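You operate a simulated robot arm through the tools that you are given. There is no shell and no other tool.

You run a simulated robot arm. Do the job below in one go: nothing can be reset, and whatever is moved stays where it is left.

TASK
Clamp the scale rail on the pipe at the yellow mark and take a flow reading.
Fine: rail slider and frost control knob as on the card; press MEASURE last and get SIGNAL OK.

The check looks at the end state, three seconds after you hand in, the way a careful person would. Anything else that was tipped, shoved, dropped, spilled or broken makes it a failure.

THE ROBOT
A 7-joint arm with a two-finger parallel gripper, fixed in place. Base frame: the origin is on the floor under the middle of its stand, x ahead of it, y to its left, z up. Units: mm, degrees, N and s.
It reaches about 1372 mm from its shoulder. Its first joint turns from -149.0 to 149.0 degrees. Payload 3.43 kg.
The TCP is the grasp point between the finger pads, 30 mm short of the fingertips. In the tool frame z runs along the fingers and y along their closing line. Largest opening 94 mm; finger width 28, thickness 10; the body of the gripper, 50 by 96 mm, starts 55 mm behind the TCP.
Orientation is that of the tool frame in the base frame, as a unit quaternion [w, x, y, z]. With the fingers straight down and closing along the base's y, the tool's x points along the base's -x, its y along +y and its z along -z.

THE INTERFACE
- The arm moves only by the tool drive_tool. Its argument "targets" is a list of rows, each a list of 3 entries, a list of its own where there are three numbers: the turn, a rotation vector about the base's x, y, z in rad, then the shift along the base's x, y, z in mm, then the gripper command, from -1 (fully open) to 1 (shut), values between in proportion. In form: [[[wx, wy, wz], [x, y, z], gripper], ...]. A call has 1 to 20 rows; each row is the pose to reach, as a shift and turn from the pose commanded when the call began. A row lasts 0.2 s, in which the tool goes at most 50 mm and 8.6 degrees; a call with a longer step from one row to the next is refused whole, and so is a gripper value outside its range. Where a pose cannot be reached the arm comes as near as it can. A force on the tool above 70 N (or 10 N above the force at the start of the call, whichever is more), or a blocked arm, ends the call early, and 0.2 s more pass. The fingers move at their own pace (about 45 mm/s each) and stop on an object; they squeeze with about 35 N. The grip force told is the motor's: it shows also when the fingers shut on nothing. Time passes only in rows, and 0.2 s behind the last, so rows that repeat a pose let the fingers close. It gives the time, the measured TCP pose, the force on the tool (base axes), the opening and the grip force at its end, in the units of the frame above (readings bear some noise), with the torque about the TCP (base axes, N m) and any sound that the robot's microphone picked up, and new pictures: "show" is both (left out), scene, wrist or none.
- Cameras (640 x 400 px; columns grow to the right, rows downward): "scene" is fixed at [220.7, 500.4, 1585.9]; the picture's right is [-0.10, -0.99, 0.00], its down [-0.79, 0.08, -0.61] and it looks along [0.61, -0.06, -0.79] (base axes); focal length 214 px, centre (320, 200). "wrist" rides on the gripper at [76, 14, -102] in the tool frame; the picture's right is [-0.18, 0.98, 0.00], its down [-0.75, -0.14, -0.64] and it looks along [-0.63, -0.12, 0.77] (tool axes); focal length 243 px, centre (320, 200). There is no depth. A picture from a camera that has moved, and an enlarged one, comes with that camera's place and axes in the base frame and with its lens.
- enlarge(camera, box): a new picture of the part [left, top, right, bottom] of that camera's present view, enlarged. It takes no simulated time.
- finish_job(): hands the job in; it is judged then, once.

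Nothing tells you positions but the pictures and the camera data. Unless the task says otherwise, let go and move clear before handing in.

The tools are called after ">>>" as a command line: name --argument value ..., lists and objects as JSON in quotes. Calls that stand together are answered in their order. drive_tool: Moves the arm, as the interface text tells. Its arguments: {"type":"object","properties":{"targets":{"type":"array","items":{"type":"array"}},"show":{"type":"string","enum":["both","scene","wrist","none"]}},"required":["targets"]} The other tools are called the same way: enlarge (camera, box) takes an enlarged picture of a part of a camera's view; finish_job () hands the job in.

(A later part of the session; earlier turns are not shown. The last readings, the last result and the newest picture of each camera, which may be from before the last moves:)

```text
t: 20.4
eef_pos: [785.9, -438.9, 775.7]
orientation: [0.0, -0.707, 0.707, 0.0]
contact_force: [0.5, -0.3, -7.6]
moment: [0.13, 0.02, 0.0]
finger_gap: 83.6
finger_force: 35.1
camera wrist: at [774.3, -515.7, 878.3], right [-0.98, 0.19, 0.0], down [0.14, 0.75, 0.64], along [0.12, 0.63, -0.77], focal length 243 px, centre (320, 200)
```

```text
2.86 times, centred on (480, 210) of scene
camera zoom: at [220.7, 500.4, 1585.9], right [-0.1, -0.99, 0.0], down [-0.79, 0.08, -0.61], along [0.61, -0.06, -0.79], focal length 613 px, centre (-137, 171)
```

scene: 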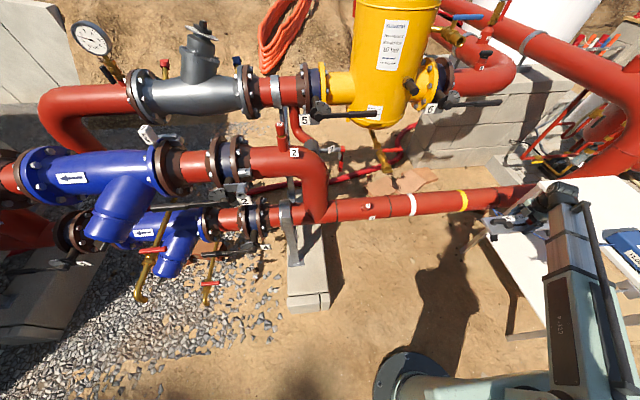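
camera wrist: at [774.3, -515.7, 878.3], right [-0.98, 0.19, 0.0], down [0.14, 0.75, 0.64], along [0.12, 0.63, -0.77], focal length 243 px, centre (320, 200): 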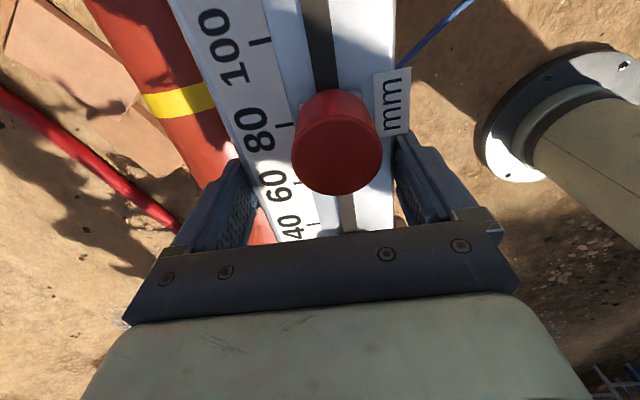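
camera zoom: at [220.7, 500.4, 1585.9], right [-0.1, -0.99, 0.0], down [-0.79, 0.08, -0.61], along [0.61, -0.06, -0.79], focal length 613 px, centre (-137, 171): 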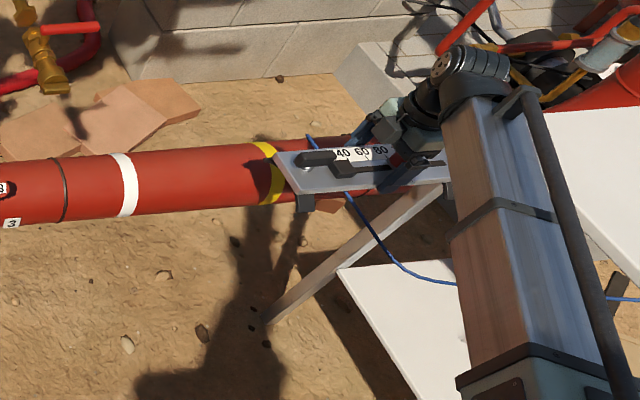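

Fitting all views gives a pipe axis near x ≈ 958, z ≈ 515, radius ≈ 69, with the yellow mark at y ≈ -447. I move the rail above it at a safe height and check with the scene camera.

>>> drive_tool --targets '[[[0, 0, 0], [40, 0, 0], 1], [[0, 0, 0], [80, -1, 0], 1], [[0, 0, 0], [120, -2, -10], 1], [[0, 0, 0], [150, -2, -30], 1], [[0, 0, 0], [170, -2, -60], 1], [[0, 0, 0], [170, -2, -80], 1], [[0, 0, 0], [170, -2, -80], 1]]' --show "both"

>>> enlarge --camera "scene" --box '[400, 130, 560, 240]'

```text
t: 22.0
eef_pos: [960.8, -444.7, 697.2]
orientation: [0.0, -0.706, 0.708, 0.0]
contact_force: [0.3, -0.4, -7.7]
moment: [0.09, -0.01, 0.01]
finger_gap: 84.0
finger_force: 34.5
camera wrist: at [948.3, -520.6, 800.8], right [-0.98, 0.19, 0.0], down [0.14, 0.75, 0.64], along [0.12, 0.63, -0.77], focal length 243 px, centre (320, 200)
```

scene: 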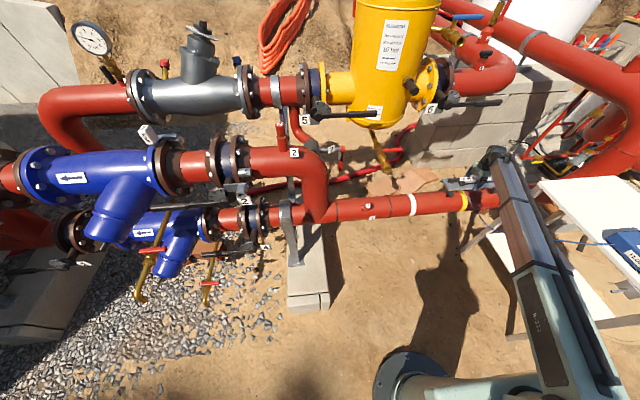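
wrist: 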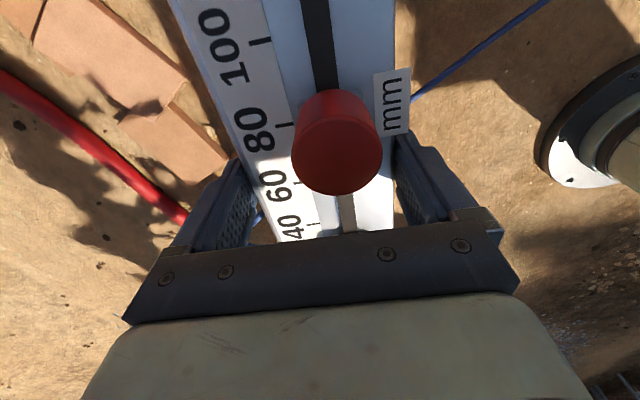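

```text
3.64 times, centred on (480, 185) of scene
camera zoom: at [220.7, 500.4, 1585.9], right [-0.1, -0.99, 0.0], down [-0.79, 0.08, -0.61], along [0.61, -0.06, -0.79], focal length 780 px, centre (-262, 254)
```

zoom: 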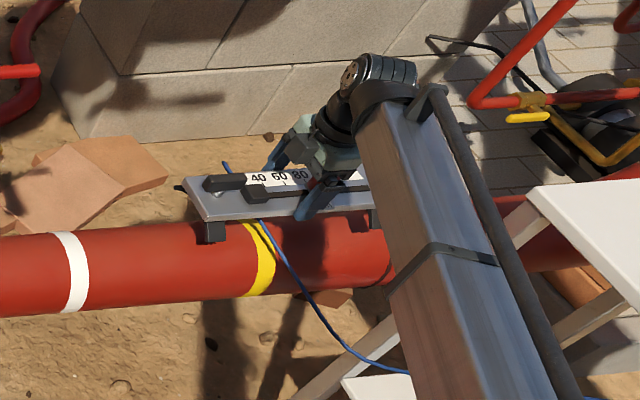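

The rail hovers over the pipe with the yellow mark near mid-rail, and the scene view agrees with my estimate. I descend in small steps watching the force.

>>> drive_tool --targets '[[[0, 0, 0], [-2, 2, -10], 1], [[0, 0, 0], [-2, 2, -20], 1], [[0, 0, 0], [-2, 2, -30], 1], [[0, 0, 0], [-2, 2, -38], 1], [[0, 0, 0], [-2, 2, -45], 1], [[0, 0, 0], [-2, 2, -45], 1]]' --show "scene"

>>> enlarge --camera "scene" --box '[430, 150, 530, 225]'

```text
t: 23.4
eef_pos: [957.4, -442.3, 656.3]
orientation: [0.001, -0.707, 0.708, 0.0]
contact_force: [0.7, -0.3, -7.7]
moment: [0.1, -0.03, -0.01]
finger_gap: 83.9
finger_force: 34.8
```

scene: 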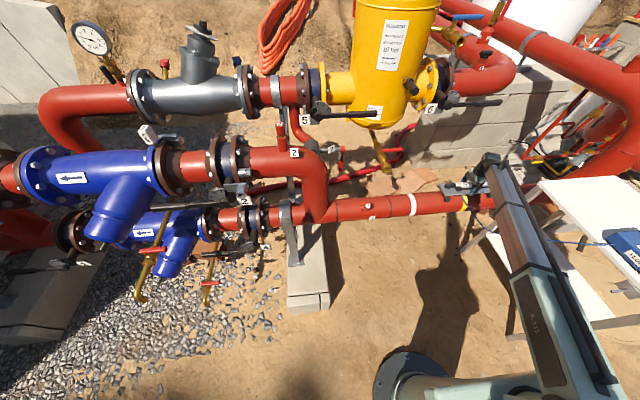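

```text
5.33 times, centred on (480, 188) of scene
camera zoom: at [220.7, 500.4, 1585.9], right [-0.1, -0.99, 0.0], down [-0.79, 0.08, -0.61], along [0.61, -0.06, -0.79], focal length 1144 px, centre (-533, 267)
```

zoom: 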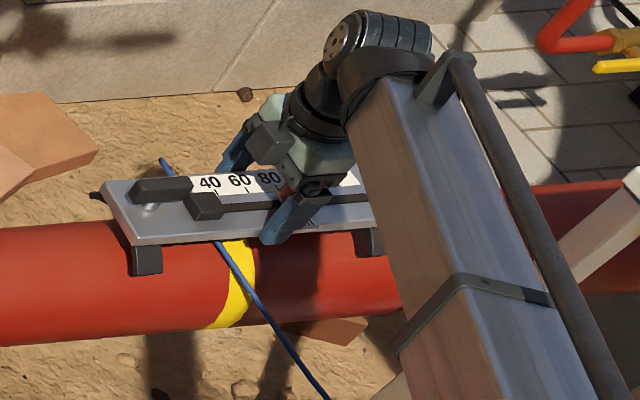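

>>> drive_tool --targets '[[[0, 0, 0], [0, 0, -5], 1], [[0, 0, 0], [0, 0, -10], 1], [[0, 0, 0], [0, 0, -15], 1], [[0, 0, 0], [0, 0, -15], 1]]' --show "none"

>>> enlarge --camera "scene" --box '[430, 150, 530, 225]'

```text
t: 24.4
eef_pos: [958.9, -441.3, 640.4]
orientation: [0.001, -0.707, 0.707, 0.0]
contact_force: [0.0, 0.0, -8.1]
moment: [0.13, -0.01, 0.02]
finger_gap: 83.7
finger_force: 34.7
```

```text
5.33 times, centred on (480, 188) of scene
camera zoom: at [220.7, 500.4, 1585.9], right [-0.1, -0.99, 0.0], down [-0.79, 0.08, -0.61], along [0.61, -0.06, -0.79], focal length 1144 px, centre (-533, 267)
```

zoom: 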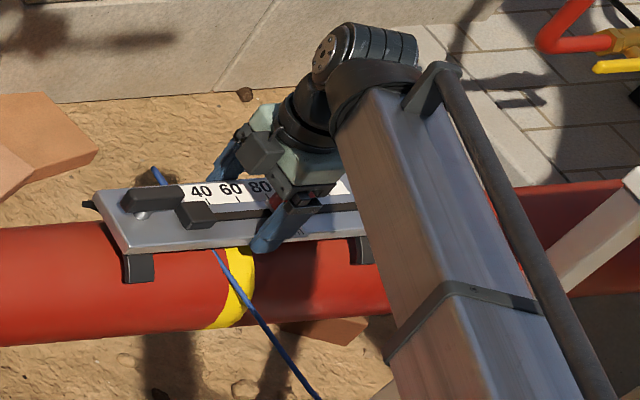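

>>> drive_tool --targets '[[[0, 0, 0], [0, 0, -4], 1], [[0, 0, 0], [0, 0, -8], 1], [[0, 0, 0], [0, 0, -12], 1], [[0, 0, 0], [0, 0, -12], 1]]' --show "none"

>>> enlarge --camera "scene" --box '[430, 150, 530, 225]'

```text
t: 25.4
eef_pos: [958.6, -440.0, 627.5]
orientation: [0.0, -0.706, 0.708, 0.0]
contact_force: [-0.2, 0.1, -8.0]
moment: [0.11, 0.02, 0.02]
finger_gap: 83.7
finger_force: 35.1
```

```text
5.33 times, centred on (480, 188) of scene
camera zoom: at [220.7, 500.4, 1585.9], right [-0.1, -0.99, 0.0], down [-0.79, 0.08, -0.61], along [0.61, -0.06, -0.79], focal length 1144 px, centre (-533, 267)
```

zoom: 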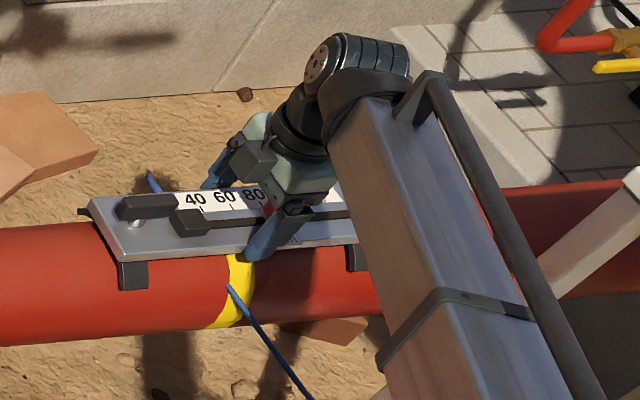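

>>> drive_tool --targets '[[[0, 0, 0], [0, 0, -3], 1], [[0, 0, 0], [0, 0, -6], 1], [[0, 0, 0], [0, 0, -9], 1], [[0, 0, 0], [0, 0, -9], 1]]' --show "none"

>>> enlarge --camera "scene" --box '[430, 150, 530, 225]'

```text
t: 26.4
eef_pos: [958.6, -440.1, 619.2]
orientation: [0.0, -0.707, 0.708, 0.0]
contact_force: [-1.2, -0.1, -6.7]
moment: [0.25, 0.18, -0.01]
finger_gap: 83.9
finger_force: 35.0
```

```text
5.33 times, centred on (480, 188) of scene
camera zoom: at [220.7, 500.4, 1585.9], right [-0.1, -0.99, 0.0], down [-0.79, 0.08, -0.61], along [0.61, -0.06, -0.79], focal length 1144 px, centre (-533, 267)
```

zoom: 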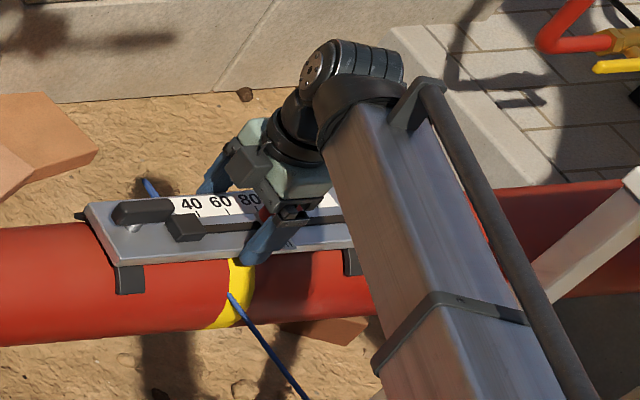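

A light contact on the -x side of the saddles: the rail should go slightly toward -x. I adjust and continue gently.

>>> drive_tool --targets '[[[0, 0, 0], [-3, 0, 0], 1], [[0, 0, 0], [-3, 0, -2], 1], [[0, 0, 0], [-3, 0, -2], 1]]' --show "none"

```text
t: 27.2
eef_pos: [958.9, -440.8, 615.7]
orientation: [-0.001, 0.707, -0.707, 0.002]
contact_force: [37.3, 5.7, -11.7]
moment: [0.21, 0.56, -0.11]
finger_gap: 83.9
finger_force: 34.9
```

The force jumped to 37 N in x, so it is already seated or blocked in -x. I undo that sideways shift.

>>> drive_tool --targets '[[[0, 0, 0], [3, 0, 2], 1], [[0, 0, 0], [3, 0, 2], 1]]' --show "wrist"

>>> enlarge --camera "scene" --box '[430, 150, 530, 225]'

```text
t: 27.8
eef_pos: [958.5, -441.3, 615.5]
orientation: [0.001, -0.707, 0.707, 0.001]
contact_force: [26.6, 9.5, -30.3]
moment: [0.02, -0.17, 0.35]
finger_gap: 83.7
finger_force: 35.3
camera wrist: at [946.5, -517.7, 718.9], right [-0.98, 0.18, 0.0], down [0.14, 0.75, 0.64], along [0.12, 0.63, -0.77], focal length 243 px, centre (320, 200)
```

wrist: 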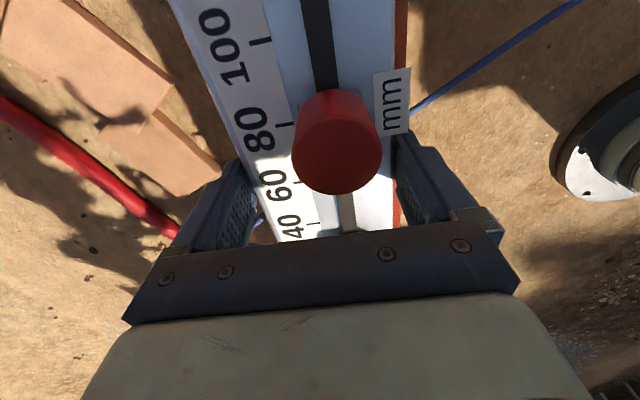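

```text
5.33 times, centred on (480, 188) of scene
camera zoom: at [220.7, 500.4, 1585.9], right [-0.1, -0.99, 0.0], down [-0.79, 0.08, -0.61], along [0.61, -0.06, -0.79], focal length 1144 px, centre (-533, 267)
```

zoom: 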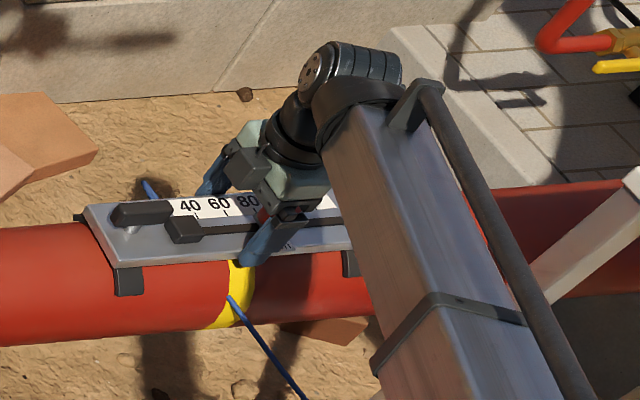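

The rail seems captured by the pipe (it resists upward and sideways motion). I relax the arm toward the force directions before releasing.

>>> drive_tool --targets '[[[0, 0, 0], [1, 0, -2], 1], [[0, 0, 0], [2, 1, -3], 1], [[0, 0, 0], [2, 1, -3], 1]]' --show "none"

```text
t: 28.6
eef_pos: [958.5, -440.4, 616.1]
orientation: [0.0, -0.707, 0.708, 0.0]
contact_force: [5.6, 1.1, -12.5]
moment: [0.86, -0.47, 0.68]
finger_gap: 84.1
finger_force: 34.3
```

Forces are now small. I open the fingers and check whether the rail stays.

>>> drive_tool --targets '[[[0, 0, 0], [0, 0, 0], -0.85], [[0, 0, 0], [0, 0, 0], -1], [[0, 0, 0], [0, 0, 0], -1]]' --show "wrist"

>>> enlarge --camera "scene" --box '[430, 150, 530, 225]'

```text
t: 29.4
eef_pos: [960.1, -440.7, 617.4]
orientation: [-0.001, -0.707, 0.708, 0.0]
contact_force: [-0.2, -0.4, 0.4]
moment: [-0.06, 0.0, -0.02]
finger_gap: 94.2
finger_force: 0.0
camera wrist: at [947.3, -516.8, 719.5], right [-0.98, 0.19, 0.0], down [0.14, 0.75, 0.64], along [0.12, 0.63, -0.77], focal length 243 px, centre (320, 200)
```

wrist: 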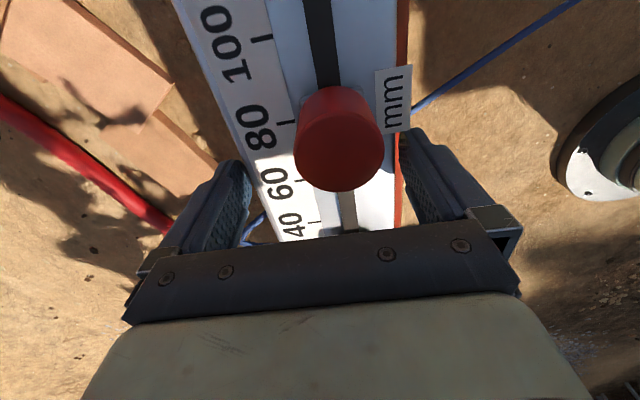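

```text
5.33 times, centred on (480, 188) of scene
camera zoom: at [220.7, 500.4, 1585.9], right [-0.1, -0.99, 0.0], down [-0.79, 0.08, -0.61], along [0.61, -0.06, -0.79], focal length 1144 px, centre (-533, 267)
```

zoom: 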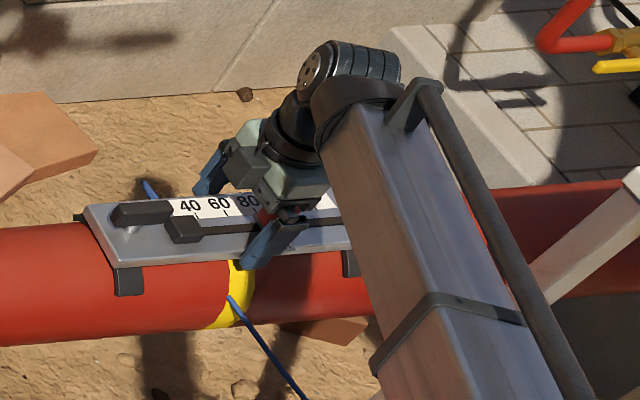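

The rail stays on the pipe. I rise straight up to clear it and look at the result.

>>> drive_tool --targets '[[[0, 0, 0], [0, 0, 15], -1], [[0, 0, 0], [0, 0, 35], -1], [[0, 0, 0], [0, 0, 65], -1], [[0, 0, 0], [0, 0, 105], -1], [[0, 0, 0], [-40, 0, 150], -1], [[0, 0, 0], [-80, -20, 190], -1], [[0, 0, 0], [-120, -40, 230], -1], [[0, 0, 0], [-120, -60, 260], -1], [[0, 0, 0], [-120, -60, 260], -1]]' --show "both"

>>> enlarge --camera "scene" --box '[430, 150, 530, 225]'

```text
refused: row 5 steps farther than a row can; nothing moved
```

```text
5.33 times, centred on (480, 188) of scene
camera zoom: at [220.7, 500.4, 1585.9], right [-0.1, -0.99, 0.0], down [-0.79, 0.08, -0.61], along [0.61, -0.06, -0.79], focal length 1144 px, centre (-533, 267)
```

zoom: 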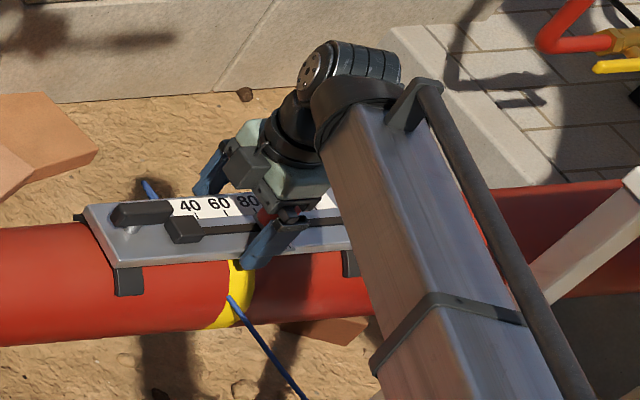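

The rail sits on the pipe; that call was refused for a too long step. I rise again with shorter steps.

>>> drive_tool --targets '[[[0, 0, 0], [0, 0, 12], -1], [[0, 0, 0], [0, 0, 30], -1], [[0, 0, 0], [0, 0, 60], -1], [[0, 0, 0], [0, 0, 100], -1], [[0, 0, 0], [-20, 0, 140], -1], [[0, 0, 0], [-45, 0, 175], -1], [[0, 0, 0], [-75, 0, 200], -1], [[0, 0, 0], [-110, 0, 215], -1], [[0, 0, 0], [-110, 0, 215], -1]]' --show "both"

>>> enlarge --camera "scene" --box '[430, 150, 530, 225]'

```text
t: 31.4
eef_pos: [848.2, -441.6, 830.4]
orientation: [0.001, -0.706, 0.708, -0.001]
contact_force: [0.3, 0.4, 0.1]
moment: [-0.02, 0.0, -0.01]
finger_gap: 94.3
finger_force: 0.0
camera wrist: at [835.2, -518.2, 933.3], right [-0.98, 0.19, 0.0], down [0.14, 0.75, 0.64], along [0.12, 0.63, -0.77], focal length 243 px, centre (320, 200)
```

scene: 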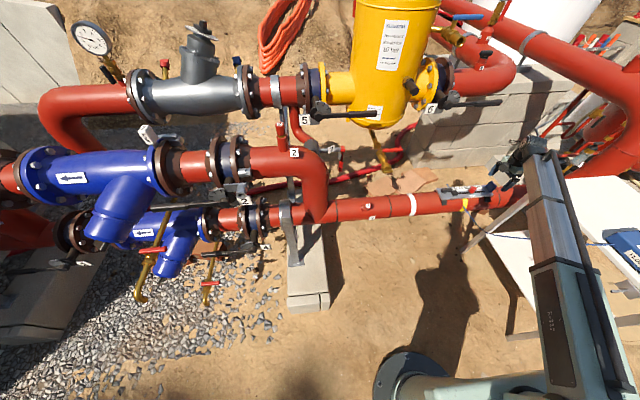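
wrist: 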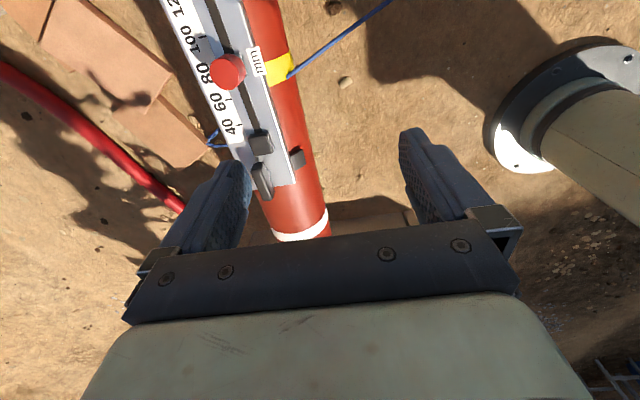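

```text
5.33 times, centred on (480, 188) of scene
camera zoom: at [220.7, 500.4, 1585.9], right [-0.1, -0.99, 0.0], down [-0.79, 0.08, -0.61], along [0.61, -0.06, -0.79], focal length 1144 px, centre (-533, 267)
```

zoom: 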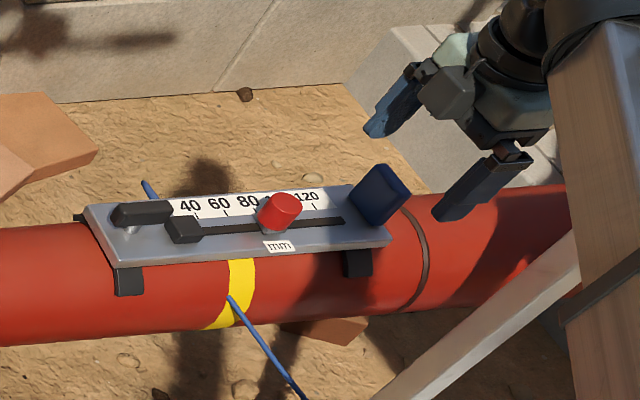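

The rail sits on the pipe with the yellow mark under its middle. Now a closer look at the lever and at how the saddles sit.

>>> enlarge --camera "wrist" --box '[150, 0, 350, 125]'

>>> enlarge --camera "wrist" --box '[200, 110, 340, 245]'

>>> enlarge --camera "scene" --box '[438, 175, 508, 215]'

```text
3.20 times, centred on (250, 62) of wrist
camera zoom: at [835.2, -518.2, 933.3], right [-0.98, 0.19, 0.0], down [0.14, 0.75, 0.64], along [0.12, 0.63, -0.77], focal length 776 px, centre (544, 640)
```

zoom: 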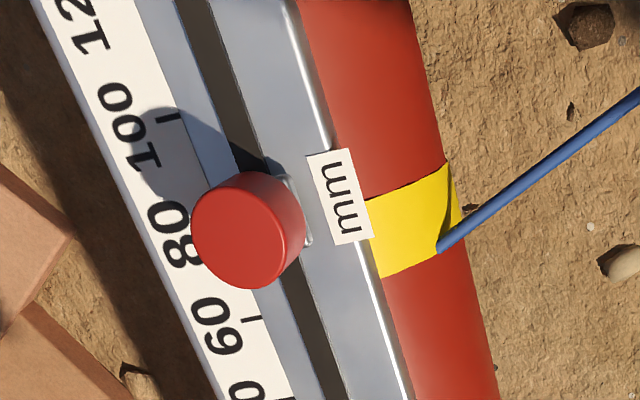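

```text
2.96 times, centred on (270, 178) of wrist
camera zoom: at [835.2, -518.2, 933.3], right [-0.98, 0.19, 0.0], down [0.14, 0.75, 0.64], along [0.12, 0.63, -0.77], focal length 719 px, centre (468, 267)
```

zoom: 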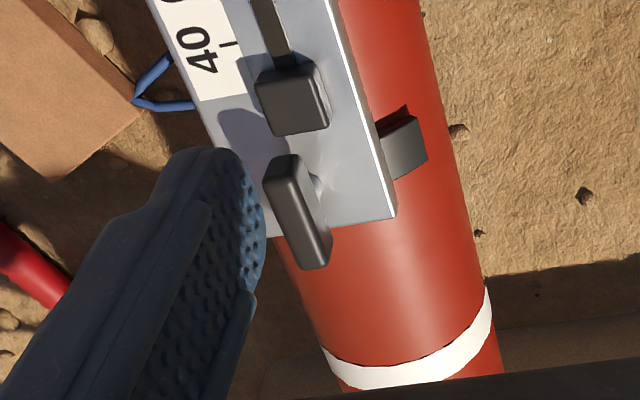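

```text
9.14 times, centred on (473, 195) of scene
camera zoom: at [220.7, 500.4, 1585.9], right [-0.1, -0.99, 0.0], down [-0.79, 0.08, -0.61], along [0.61, -0.06, -0.79], focal length 1961 px, centre (-1079, 246)
```

zoom: 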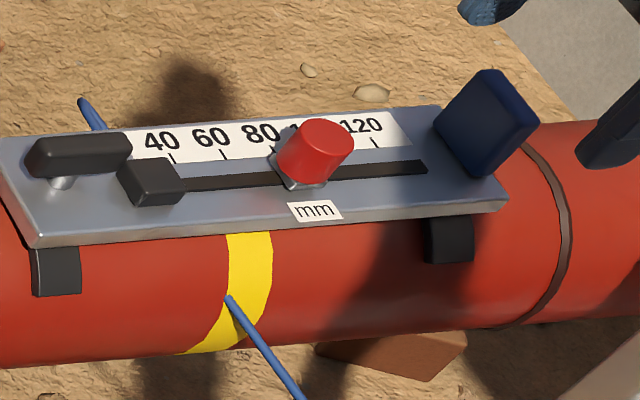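

The rail is centred on the mark within a few mm. Next the clamp lever: a T-bar about 65 mm long, centred near (959, -321), top about z 632. I hover over it with the fingers closing across it.

>>> drive_tool --targets '[[[0, 0, 0], [30, 30, 0], -1], [[0, 0, 0], [60, 60, 0], -1], [[0, 0, 0], [90, 90, 0], -0.5], [[0, 0, 0], [110, 118, -20], -0.3], [[0, 0, 0], [110, 121, -60], -0.3], [[0, 0, 0], [110, 121, -100], -0.3], [[0, 0, 0], [110, 121, -115], -0.3], [[0, 0, 0], [110, 121, -115], -0.3]]' --show "both"

>>> enlarge --camera "scene" --box '[420, 140, 520, 220]'

>>> enlarge --camera "wrist" --box '[220, 60, 420, 240]'

```text
t: 33.2
eef_pos: [960.8, -319.8, 714.4]
orientation: [0.0, -0.707, 0.708, 0.0]
contact_force: [1.1, -0.5, 0.2]
moment: [-0.03, -0.02, -0.02]
finger_gap: 61.2
finger_force: 0.0
camera wrist: at [947.7, -396.7, 816.7], right [-0.98, 0.19, 0.0], down [0.14, 0.75, 0.64], along [0.12, 0.63, -0.77], focal length 243 px, centre (320, 200)
```

scene: 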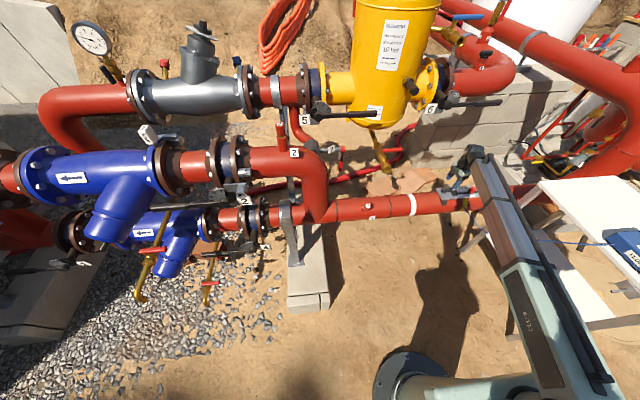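
wrist: 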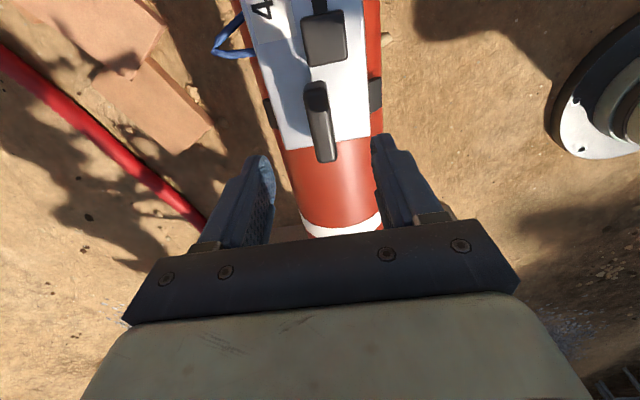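

```text
5.00 times, centred on (470, 180) of scene
camera zoom: at [220.7, 500.4, 1585.9], right [-0.1, -0.99, 0.0], down [-0.79, 0.08, -0.61], along [0.61, -0.06, -0.79], focal length 1072 px, centre (-430, 300)
```

zoom: 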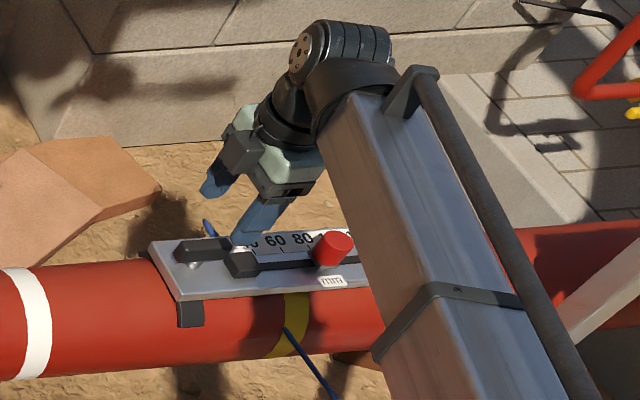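

```text
2.22 times, centred on (320, 150) of wrist
camera zoom: at [947.7, -396.7, 816.7], right [-0.98, 0.19, 0.0], down [0.14, 0.75, 0.64], along [0.12, 0.63, -0.77], focal length 539 px, centre (320, 311)
```

zoom: 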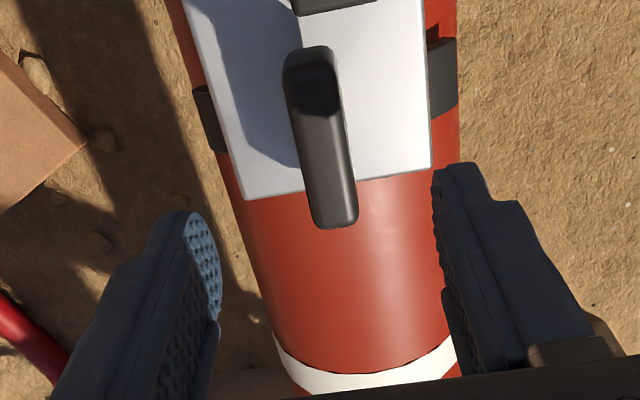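

The bar is centred under the fingers (x ≈ 960.5, y ≈ -320, top ≈ 628). I descend to it, tips staying just above the plate, and grip.

>>> drive_tool --targets '[[[0, 0, 0], [-1, 1, -25], -0.3], [[0, 0, 0], [-1, 1, -50], -0.3], [[0, 0, 0], [-1, 1, -66], -0.3], [[0, 0, 0], [-1, 1, -74], -0.3], [[0, 0, 0], [-1, 1, -74], -0.3]]' --show "wrist"

>>> enlarge --camera "scene" --box '[420, 140, 520, 220]'

```text
t: 34.4
eef_pos: [959.5, -319.4, 641.9]
orientation: [0.0, -0.706, 0.708, 0.0]
contact_force: [-0.2, -0.6, 0.7]
moment: [0.0, 0.02, 0.04]
finger_gap: 61.1
finger_force: 0.1
camera wrist: at [946.5, -396.4, 745.0], right [-0.98, 0.19, 0.0], down [0.14, 0.75, 0.64], along [0.12, 0.63, -0.77], focal length 243 px, centre (320, 200)
```

wrist: 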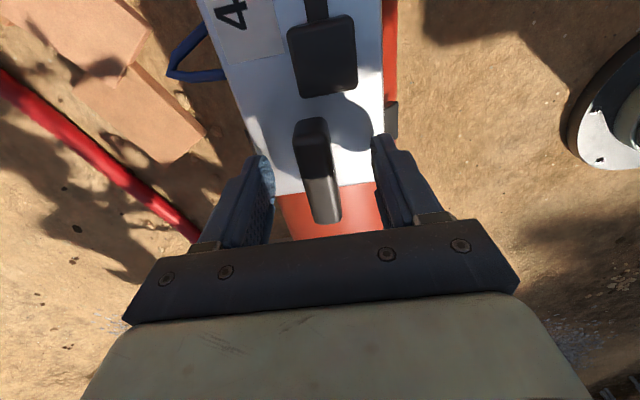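

```text
5.00 times, centred on (470, 180) of scene
camera zoom: at [220.7, 500.4, 1585.9], right [-0.1, -0.99, 0.0], down [-0.79, 0.08, -0.61], along [0.61, -0.06, -0.79], focal length 1072 px, centre (-430, 300)
```

zoom: 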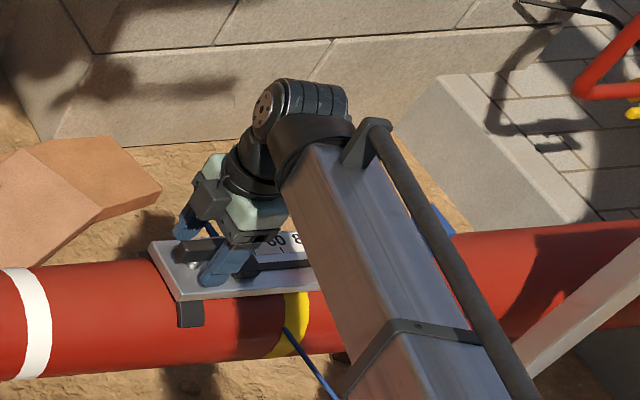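

>>> drive_tool --targets '[[[0, 0, 0], [0, 0, -3], -0.3], [[0, 0, 0], [0, 0, -3], 0.3], [[0, 0, 0], [0, 0, -3], 1], [[0, 0, 0], [0, 0, -3], 1], [[0, 0, 0], [0, 0, -3], 1]]' --show "wrist"

```text
t: 35.6
eef_pos: [958.6, -319.0, 639.2]
orientation: [-0.001, -0.706, 0.708, 0.0]
contact_force: [-0.3, 0.4, -0.8]
moment: [-0.09, 0.0, -0.01]
finger_gap: 21.9
finger_force: 34.6
camera wrist: at [946.5, -396.0, 742.1], right [-0.98, 0.19, 0.0], down [0.14, 0.75, 0.64], along [0.12, 0.63, -0.77], focal length 243 px, centre (320, 200)
```

wrist: 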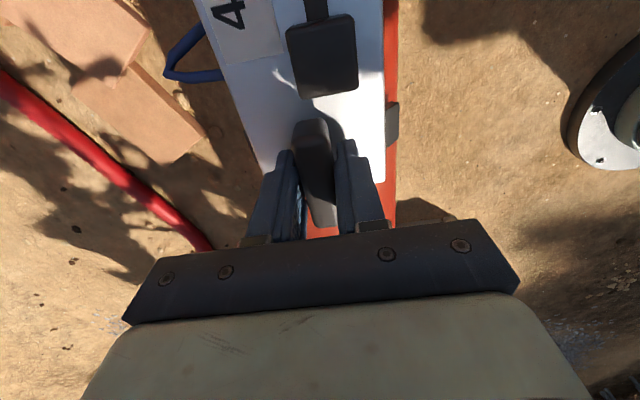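

The bar is gripped (22 mm). I try a small clockwise turn and read the torque.

>>> drive_tool --targets '[[[0, 0, -0.06], [0, 0, 0], 1], [[0, 0, -0.12], [0, 0, 0], 1], [[0, 0, -0.12], [0, 0, 0], 1]]' --show "none"

```text
t: 36.4
eef_pos: [960.1, -320.4, 638.7]
orientation: [-0.001, -0.662, 0.749, 0.0]
contact_force: [5.5, -6.7, 0.4]
moment: [0.4, -0.05, 0.02]
finger_gap: 22.6
finger_force: 35.1
```

>>> drive_tool --targets '[[[0, 0, -0.1], [0, 0, 0], 1], [[0, 0, -0.2], [0, 0, 0], 1], [[0, 0, -0.2], [0, 0, 0], 1]]' --show "wrist"

>>> enlarge --camera "scene" --box '[430, 165, 500, 220]'

```text
t: 37.2
eef_pos: [960.4, -318.9, 639.0]
orientation: [0.0, -0.584, 0.811, -0.001]
contact_force: [8.8, -10.9, -0.3]
moment: [0.08, 0.0, 0.01]
finger_gap: 22.3
finger_force: 34.6
camera wrist: at [923.3, -387.4, 742.1], right [-0.87, 0.49, 0.0], down [0.37, 0.67, 0.64], along [0.31, 0.56, -0.77], focal length 243 px, centre (320, 200)
```

wrist: 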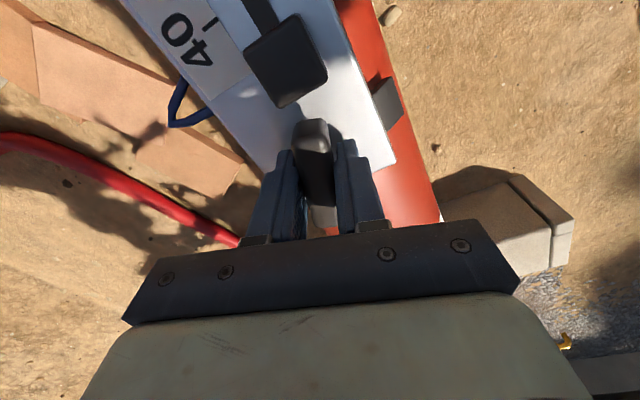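

```text
7.27 times, centred on (465, 192) of scene
camera zoom: at [220.7, 500.4, 1585.9], right [-0.1, -0.99, 0.0], down [-0.79, 0.08, -0.61], along [0.61, -0.06, -0.79], focal length 1560 px, centre (-734, 254)
```

zoom: 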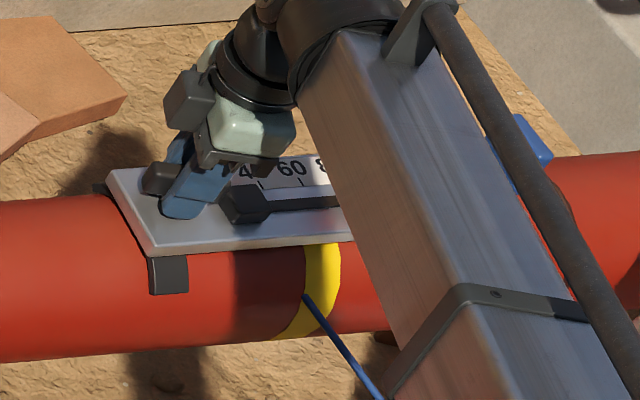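

The lever turns with the gripper while the rail stays still. A small side force builds, so I shift slightly with it and keep turning.

>>> drive_tool --targets '[[[0, 0, -0.08], [1, -1.5, 0], 1], [[0, 0, -0.16], [2, -2.5, 0], 1], [[0, 0, -0.24], [2.5, -3, 0], 1], [[0, 0, -0.24], [2.5, -3, 0], 1]]' --show "none"

```text
t: 38.2
eef_pos: [963.4, -321.9, 639.1]
orientation: [0.0, -0.483, 0.876, -0.001]
contact_force: [-0.8, -0.7, 0.8]
moment: [0.45, -0.05, 0.01]
finger_gap: 21.8
finger_force: 35.0
```

>>> drive_tool --targets '[[[0, 0, -0.12], [0.3, -0.8, 0], 1], [[0, 0, -0.24], [0.5, -1.6, 0], 1], [[0, 0, -0.36], [0.6, -2.4, 0], 1], [[0, 0, -0.36], [0.6, -2.4, 0], 1]]' --show "wrist"

>>> enlarge --camera "scene" --box '[430, 165, 500, 220]'

```text
t: 39.2
eef_pos: [963.1, -323.3, 638.5]
orientation: [-0.001, -0.318, 0.948, 0.0]
contact_force: [0.0, 1.5, 0.5]
moment: [-0.11, 0.07, 0.02]
finger_gap: 22.4
finger_force: 35.1
camera wrist: at [894.7, -359.3, 741.7], right [-0.45, 0.89, 0.0], down [0.69, 0.34, 0.64], along [0.57, 0.29, -0.77], focal length 243 px, centre (320, 200)
```

wrist: 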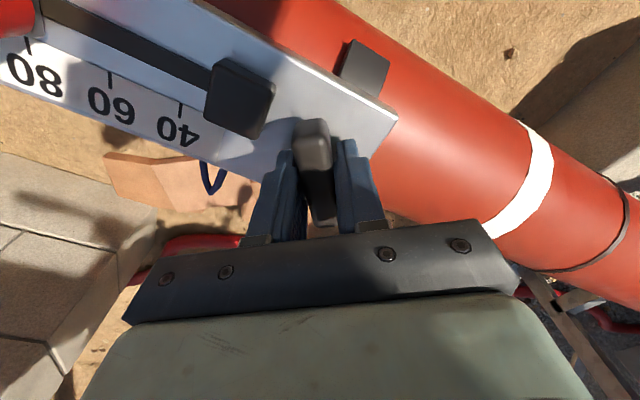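

```text
7.27 times, centred on (465, 192) of scene
camera zoom: at [220.7, 500.4, 1585.9], right [-0.1, -0.99, 0.0], down [-0.79, 0.08, -0.61], along [0.61, -0.06, -0.79], focal length 1560 px, centre (-734, 254)
```

zoom: 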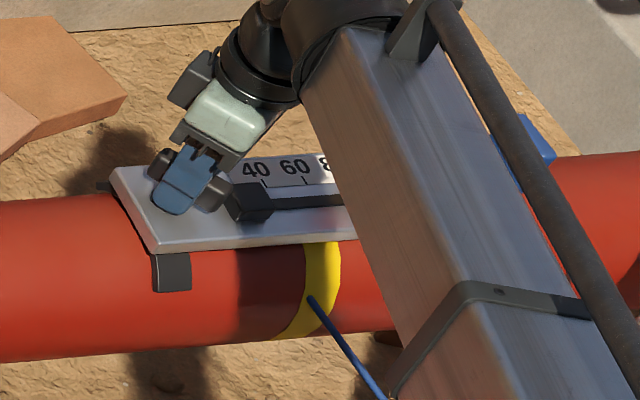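

Still turning freely. I continue to the full quarter turn.

>>> drive_tool --targets '[[[0, 0, -0.13], [-0.1, -1, 0], 1], [[0, 0, -0.26], [-0.3, -1.9, 0], 1], [[0, 0, -0.39], [-0.6, -2.8, 0], 1], [[0, 0, -0.52], [-0.9, -3.7, 0], 1], [[0, 0, -0.52], [-0.9, -3.7, 0], 1]]' --show "none"

```text
t: 40.4
eef_pos: [961.3, -328.2, 638.3]
orientation: [0.0, -0.064, 0.998, 0.0]
contact_force: [-0.1, 2.0, 0.3]
moment: [-0.03, -0.02, 0.01]
finger_gap: 22.2
finger_force: 35.0
```

>>> drive_tool --targets '[[[0, 0, -0.06], [-0.2, -0.3, 0], 1], [[0, 0, -0.125], [-0.4, -0.6, 0], 1], [[0, 0, -0.125], [-0.4, -0.6, 0], 1]]' --show "both"

>>> enlarge --camera "scene" --box '[430, 165, 500, 220]'

```text
t: 41.2
eef_pos: [961.2, -328.3, 637.1]
orientation: [0.0, -0.002, 1.0, -0.001]
contact_force: [-0.5, 1.9, -0.8]
moment: [-0.03, -0.1, 0.01]
finger_gap: 22.0
finger_force: 35.3
camera wrist: at [886.1, -314.9, 740.6], right [0.18, 0.98, 0.0], down [0.75, -0.14, 0.64], along [0.63, -0.12, -0.77], focal length 243 px, centre (320, 200)
```

scene: 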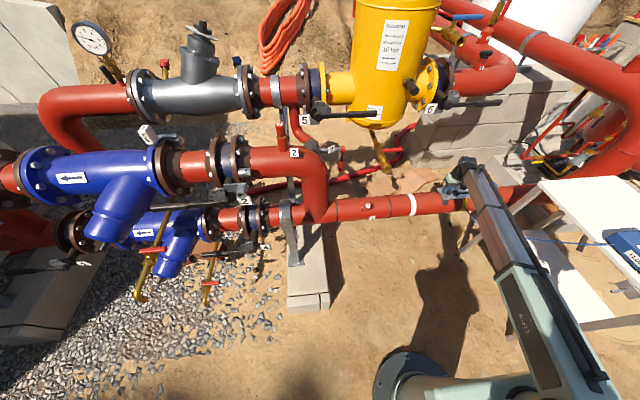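
wrist: 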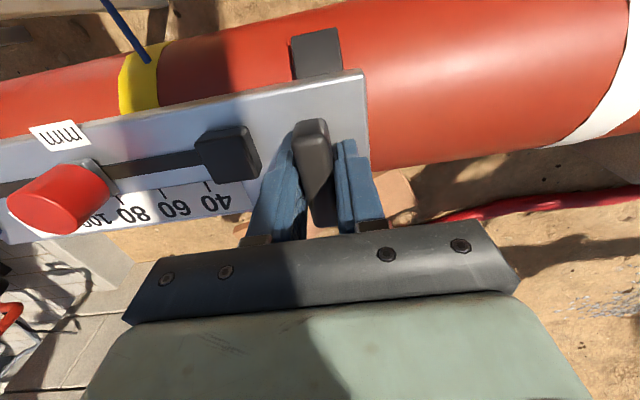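

```text
7.27 times, centred on (465, 192) of scene
camera zoom: at [220.7, 500.4, 1585.9], right [-0.1, -0.99, 0.0], down [-0.79, 0.08, -0.61], along [0.61, -0.06, -0.79], focal length 1560 px, centre (-734, 254)
```

zoom: 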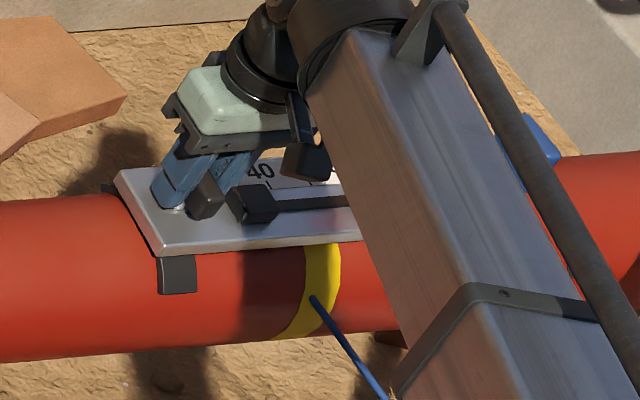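

The lever is now across the rail, having turned a quarter with no resistance. I check for an end stop with a small extra turn.

>>> drive_tool --targets '[[[0, 0, -0.08], [0, 0, 0], 1], [[0, 0, -0.08], [0, 0, 0], 1]]' --show "none"

```text
t: 41.8
eef_pos: [960.4, -328.7, 638.4]
orientation: [0.0, 0.038, 0.999, 0.0]
contact_force: [0.4, -1.3, 0.0]
moment: [0.03, -0.03, -0.02]
finger_gap: 22.1
finger_force: 35.5
```

>>> drive_tool --targets '[[[0, 0, 0.08], [0, 0, 0], 1], [[0, 0, 0.08], [0, 3, 0], 1], [[0, 0, 0.08], [0, 3, 0], 1]]' --show "none"

>>> enlarge --camera "scene" --box '[430, 165, 500, 220]'

```text
t: 42.6
eef_pos: [959.5, -328.8, 637.8]
orientation: [0.0, -0.001, 1.0, -0.003]
contact_force: [2.4, -25.4, -0.2]
moment: [0.04, -0.01, 0.02]
finger_gap: 22.1
finger_force: 35.1
```

```text
7.27 times, centred on (465, 192) of scene
camera zoom: at [220.7, 500.4, 1585.9], right [-0.1, -0.99, 0.0], down [-0.79, 0.08, -0.61], along [0.61, -0.06, -0.79], focal length 1560 px, centre (-734, 254)
```

zoom: 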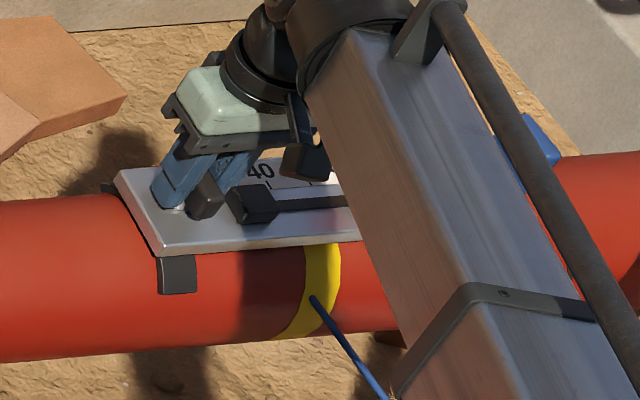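

The rail now resists 25 N along the pipe without moving, so it is clamped. I relax, open the fingers and rise.

>>> drive_tool --targets '[[[0, 0, 0], [0, -3, 0], 1], [[0, 0, 0], [0, -3, 0], 0.2], [[0, 0, 0], [0, -3, 0], 0.2], [[0, 0, 0], [0, -3, 15], 0.2], [[0, 0, 0], [0, -3, 45], 0.2], [[0, 0, 0], [0, -3, 85], 0.2], [[0, 0, 0], [-20, -3, 115], 0.2], [[0, 0, 0], [-40, -3, 145], 0.2], [[0, 0, 0], [-70, -23, 165], 0.2], [[0, 0, 0], [-70, -23, 165], 0.2]]' --show "both"

>>> enlarge --camera "scene" --box '[430, 165, 510, 220]'

```text
t: 44.8
eef_pos: [890.8, -347.6, 802.8]
orientation: [-0.001, -0.003, 1.0, -0.001]
contact_force: [-0.1, -1.0, -0.6]
moment: [0.01, 0.01, 0.0]
finger_gap: 37.7
finger_force: 0.1
camera wrist: at [816.8, -334.1, 905.7], right [0.18, 0.98, 0.0], down [0.75, -0.14, 0.64], along [0.63, -0.12, -0.77], focal length 243 px, centre (320, 200)
```

scene: 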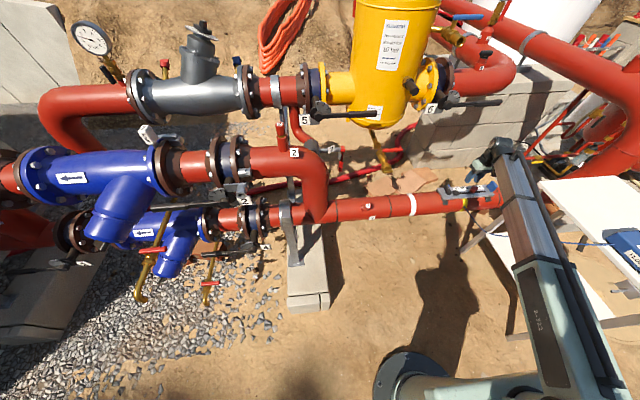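
wrist: 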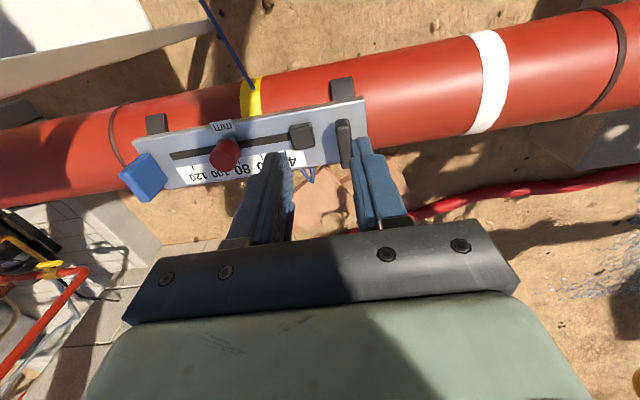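

```text
7.27 times, centred on (470, 192) of scene
camera zoom: at [220.7, 500.4, 1585.9], right [-0.1, -0.99, 0.0], down [-0.79, 0.08, -0.61], along [0.61, -0.06, -0.79], focal length 1560 px, centre (-771, 254)
```

zoom: 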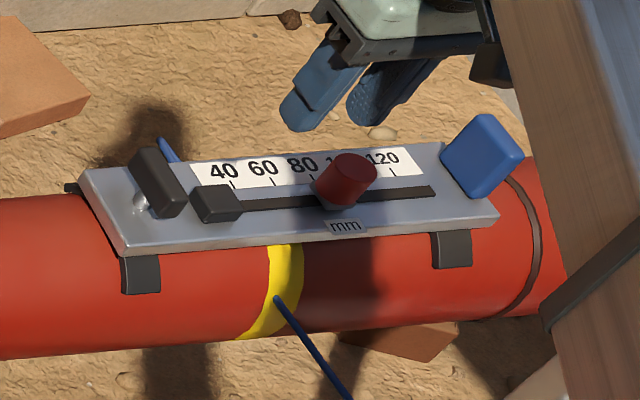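

The lever now lies across the rail and the rail is still centred on the yellow band within about 5 mm. Next is the slider knob; I enlarge to locate it.

>>> enlarge --camera "wrist" --box '[110, 60, 390, 220]'

```text
2.29 times, centred on (250, 140) of wrist
camera zoom: at [816.8, -334.1, 905.7], right [0.18, 0.98, 0.0], down [0.75, -0.14, 0.64], along [0.63, -0.12, -0.77], focal length 555 px, centre (480, 337)
```

zoom: 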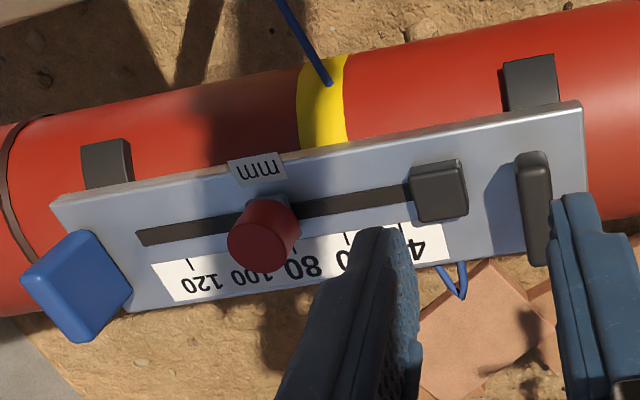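

>>> drive_tool --targets '[[[0, 0, 0], [15, -35, 0], 0], [[0, 0, 0], [30, -70, 0], -0.4], [[0, 0, 0], [45, -105, -20], -0.5], [[0, 0, 0], [56, -130, -50], -0.5], [[0, 0, 0], [56, -130, -80], -0.5], [[0, 0, 0], [56, -130, -80], -0.5]]' --show "both"

>>> enlarge --camera "wrist" --box '[230, 50, 430, 240]'

>>> enlarge --camera "scene" --box '[430, 155, 520, 220]'

```text
t: 46.2
eef_pos: [946.3, -476.8, 722.5]
orientation: [0.0, -0.003, 1.0, 0.0]
contact_force: [-1.0, 0.6, -0.5]
moment: [0.03, -0.02, 0.0]
finger_gap: 70.5
finger_force: 0.1
camera wrist: at [872.2, -463.0, 824.4], right [0.18, 0.98, 0.0], down [0.75, -0.14, 0.64], along [0.63, -0.12, -0.77], focal length 243 px, centre (320, 200)
```

scene: 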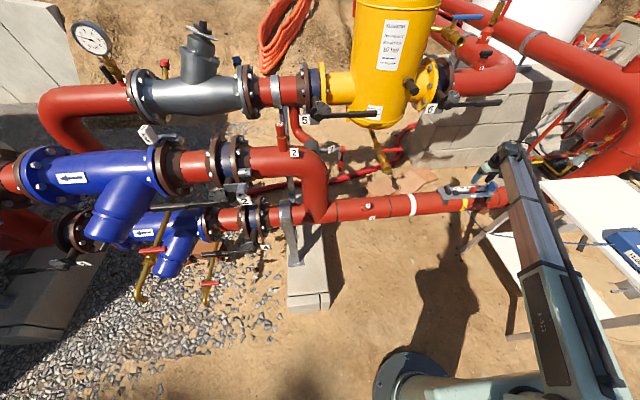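
wrist: 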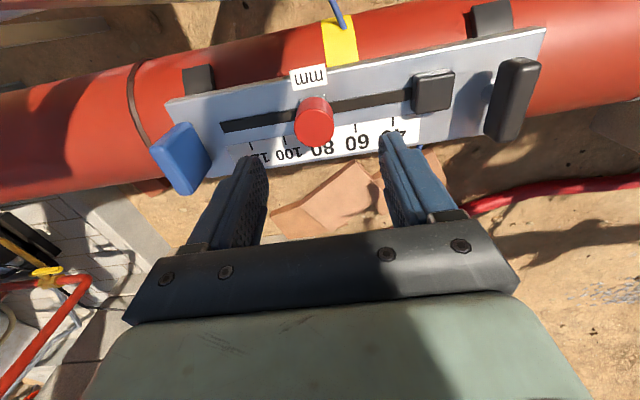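

```text
2.11 times, centred on (330, 145) of wrist
camera zoom: at [872.2, -463.0, 824.4], right [0.18, 0.98, 0.0], down [0.75, -0.14, 0.64], along [0.63, -0.12, -0.77], focal length 511 px, centre (299, 316)
```

zoom: 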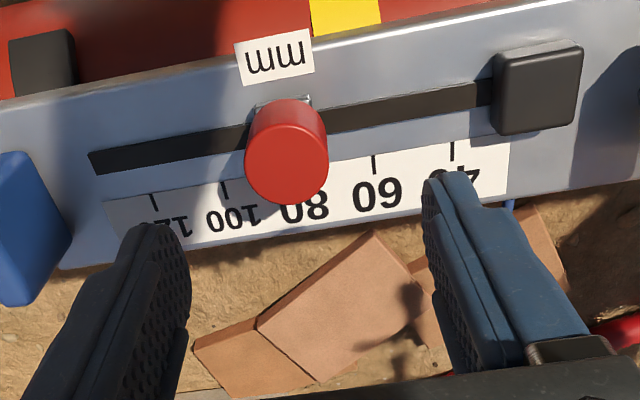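

```text
6.15 times, centred on (475, 188) of scene
camera zoom: at [220.7, 500.4, 1585.9], right [-0.1, -0.99, 0.0], down [-0.79, 0.08, -0.61], along [0.61, -0.06, -0.79], focal length 1320 px, centre (-634, 277)
```

zoom: 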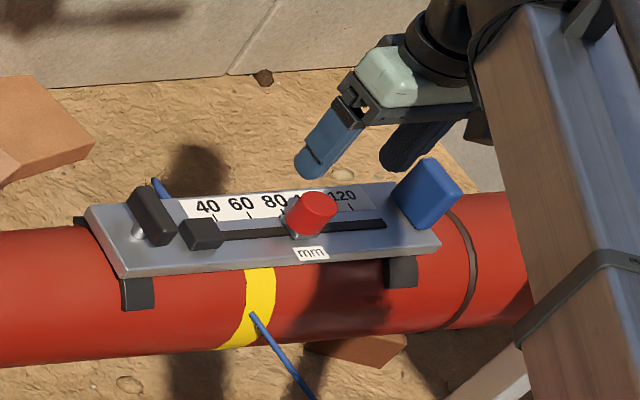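

The slider stands at 80 (y ≈ -482), the 60 tick is at y ≈ -447. I come down around the knob, keeping the tips above the plate.

>>> drive_tool --targets '[[[0, 0, 0], [3, -5, -20], -0.5], [[0, 0, 0], [3, -5, -45], -0.5], [[0, 0, 0], [3, -5, -65], -0.5], [[0, 0, 0], [3, -5, -82], -0.5], [[0, 0, 0], [3, -5, -82], -0.5]]' --show "wrist"

>>> enlarge --camera "scene" --box '[430, 155, 520, 220]'

```text
t: 47.4
eef_pos: [947.2, -482.0, 641.4]
orientation: [0.001, -0.002, 1.0, 0.0]
contact_force: [-0.4, -0.9, -0.6]
moment: [0.01, 0.02, -0.03]
finger_gap: 70.4
finger_force: 0.0
camera wrist: at [873.2, -469.7, 743.6], right [0.18, 0.98, 0.0], down [0.75, -0.14, 0.64], along [0.63, -0.12, -0.77], focal length 243 px, centre (320, 200)
```

wrist: 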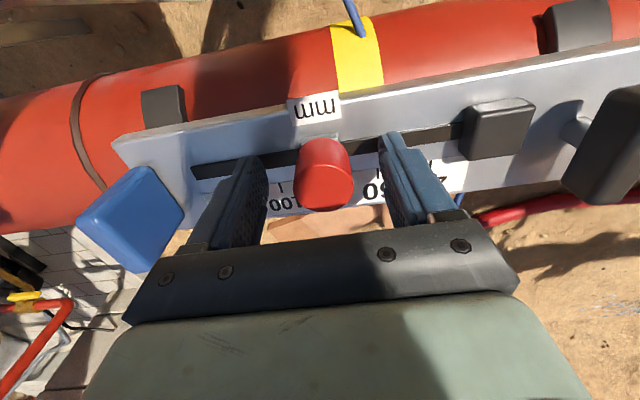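

```text
6.15 times, centred on (475, 188) of scene
camera zoom: at [220.7, 500.4, 1585.9], right [-0.1, -0.99, 0.0], down [-0.79, 0.08, -0.61], along [0.61, -0.06, -0.79], focal length 1320 px, centre (-634, 277)
```

zoom: 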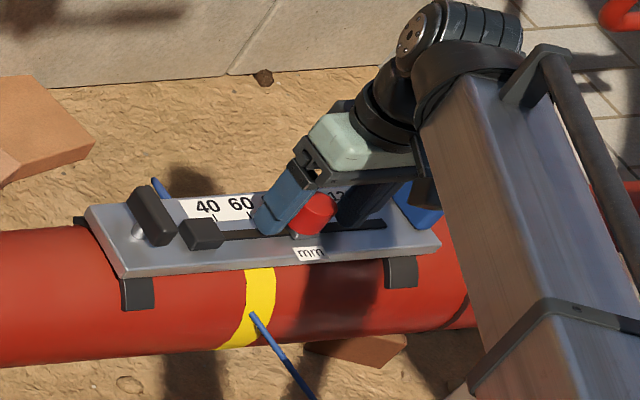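

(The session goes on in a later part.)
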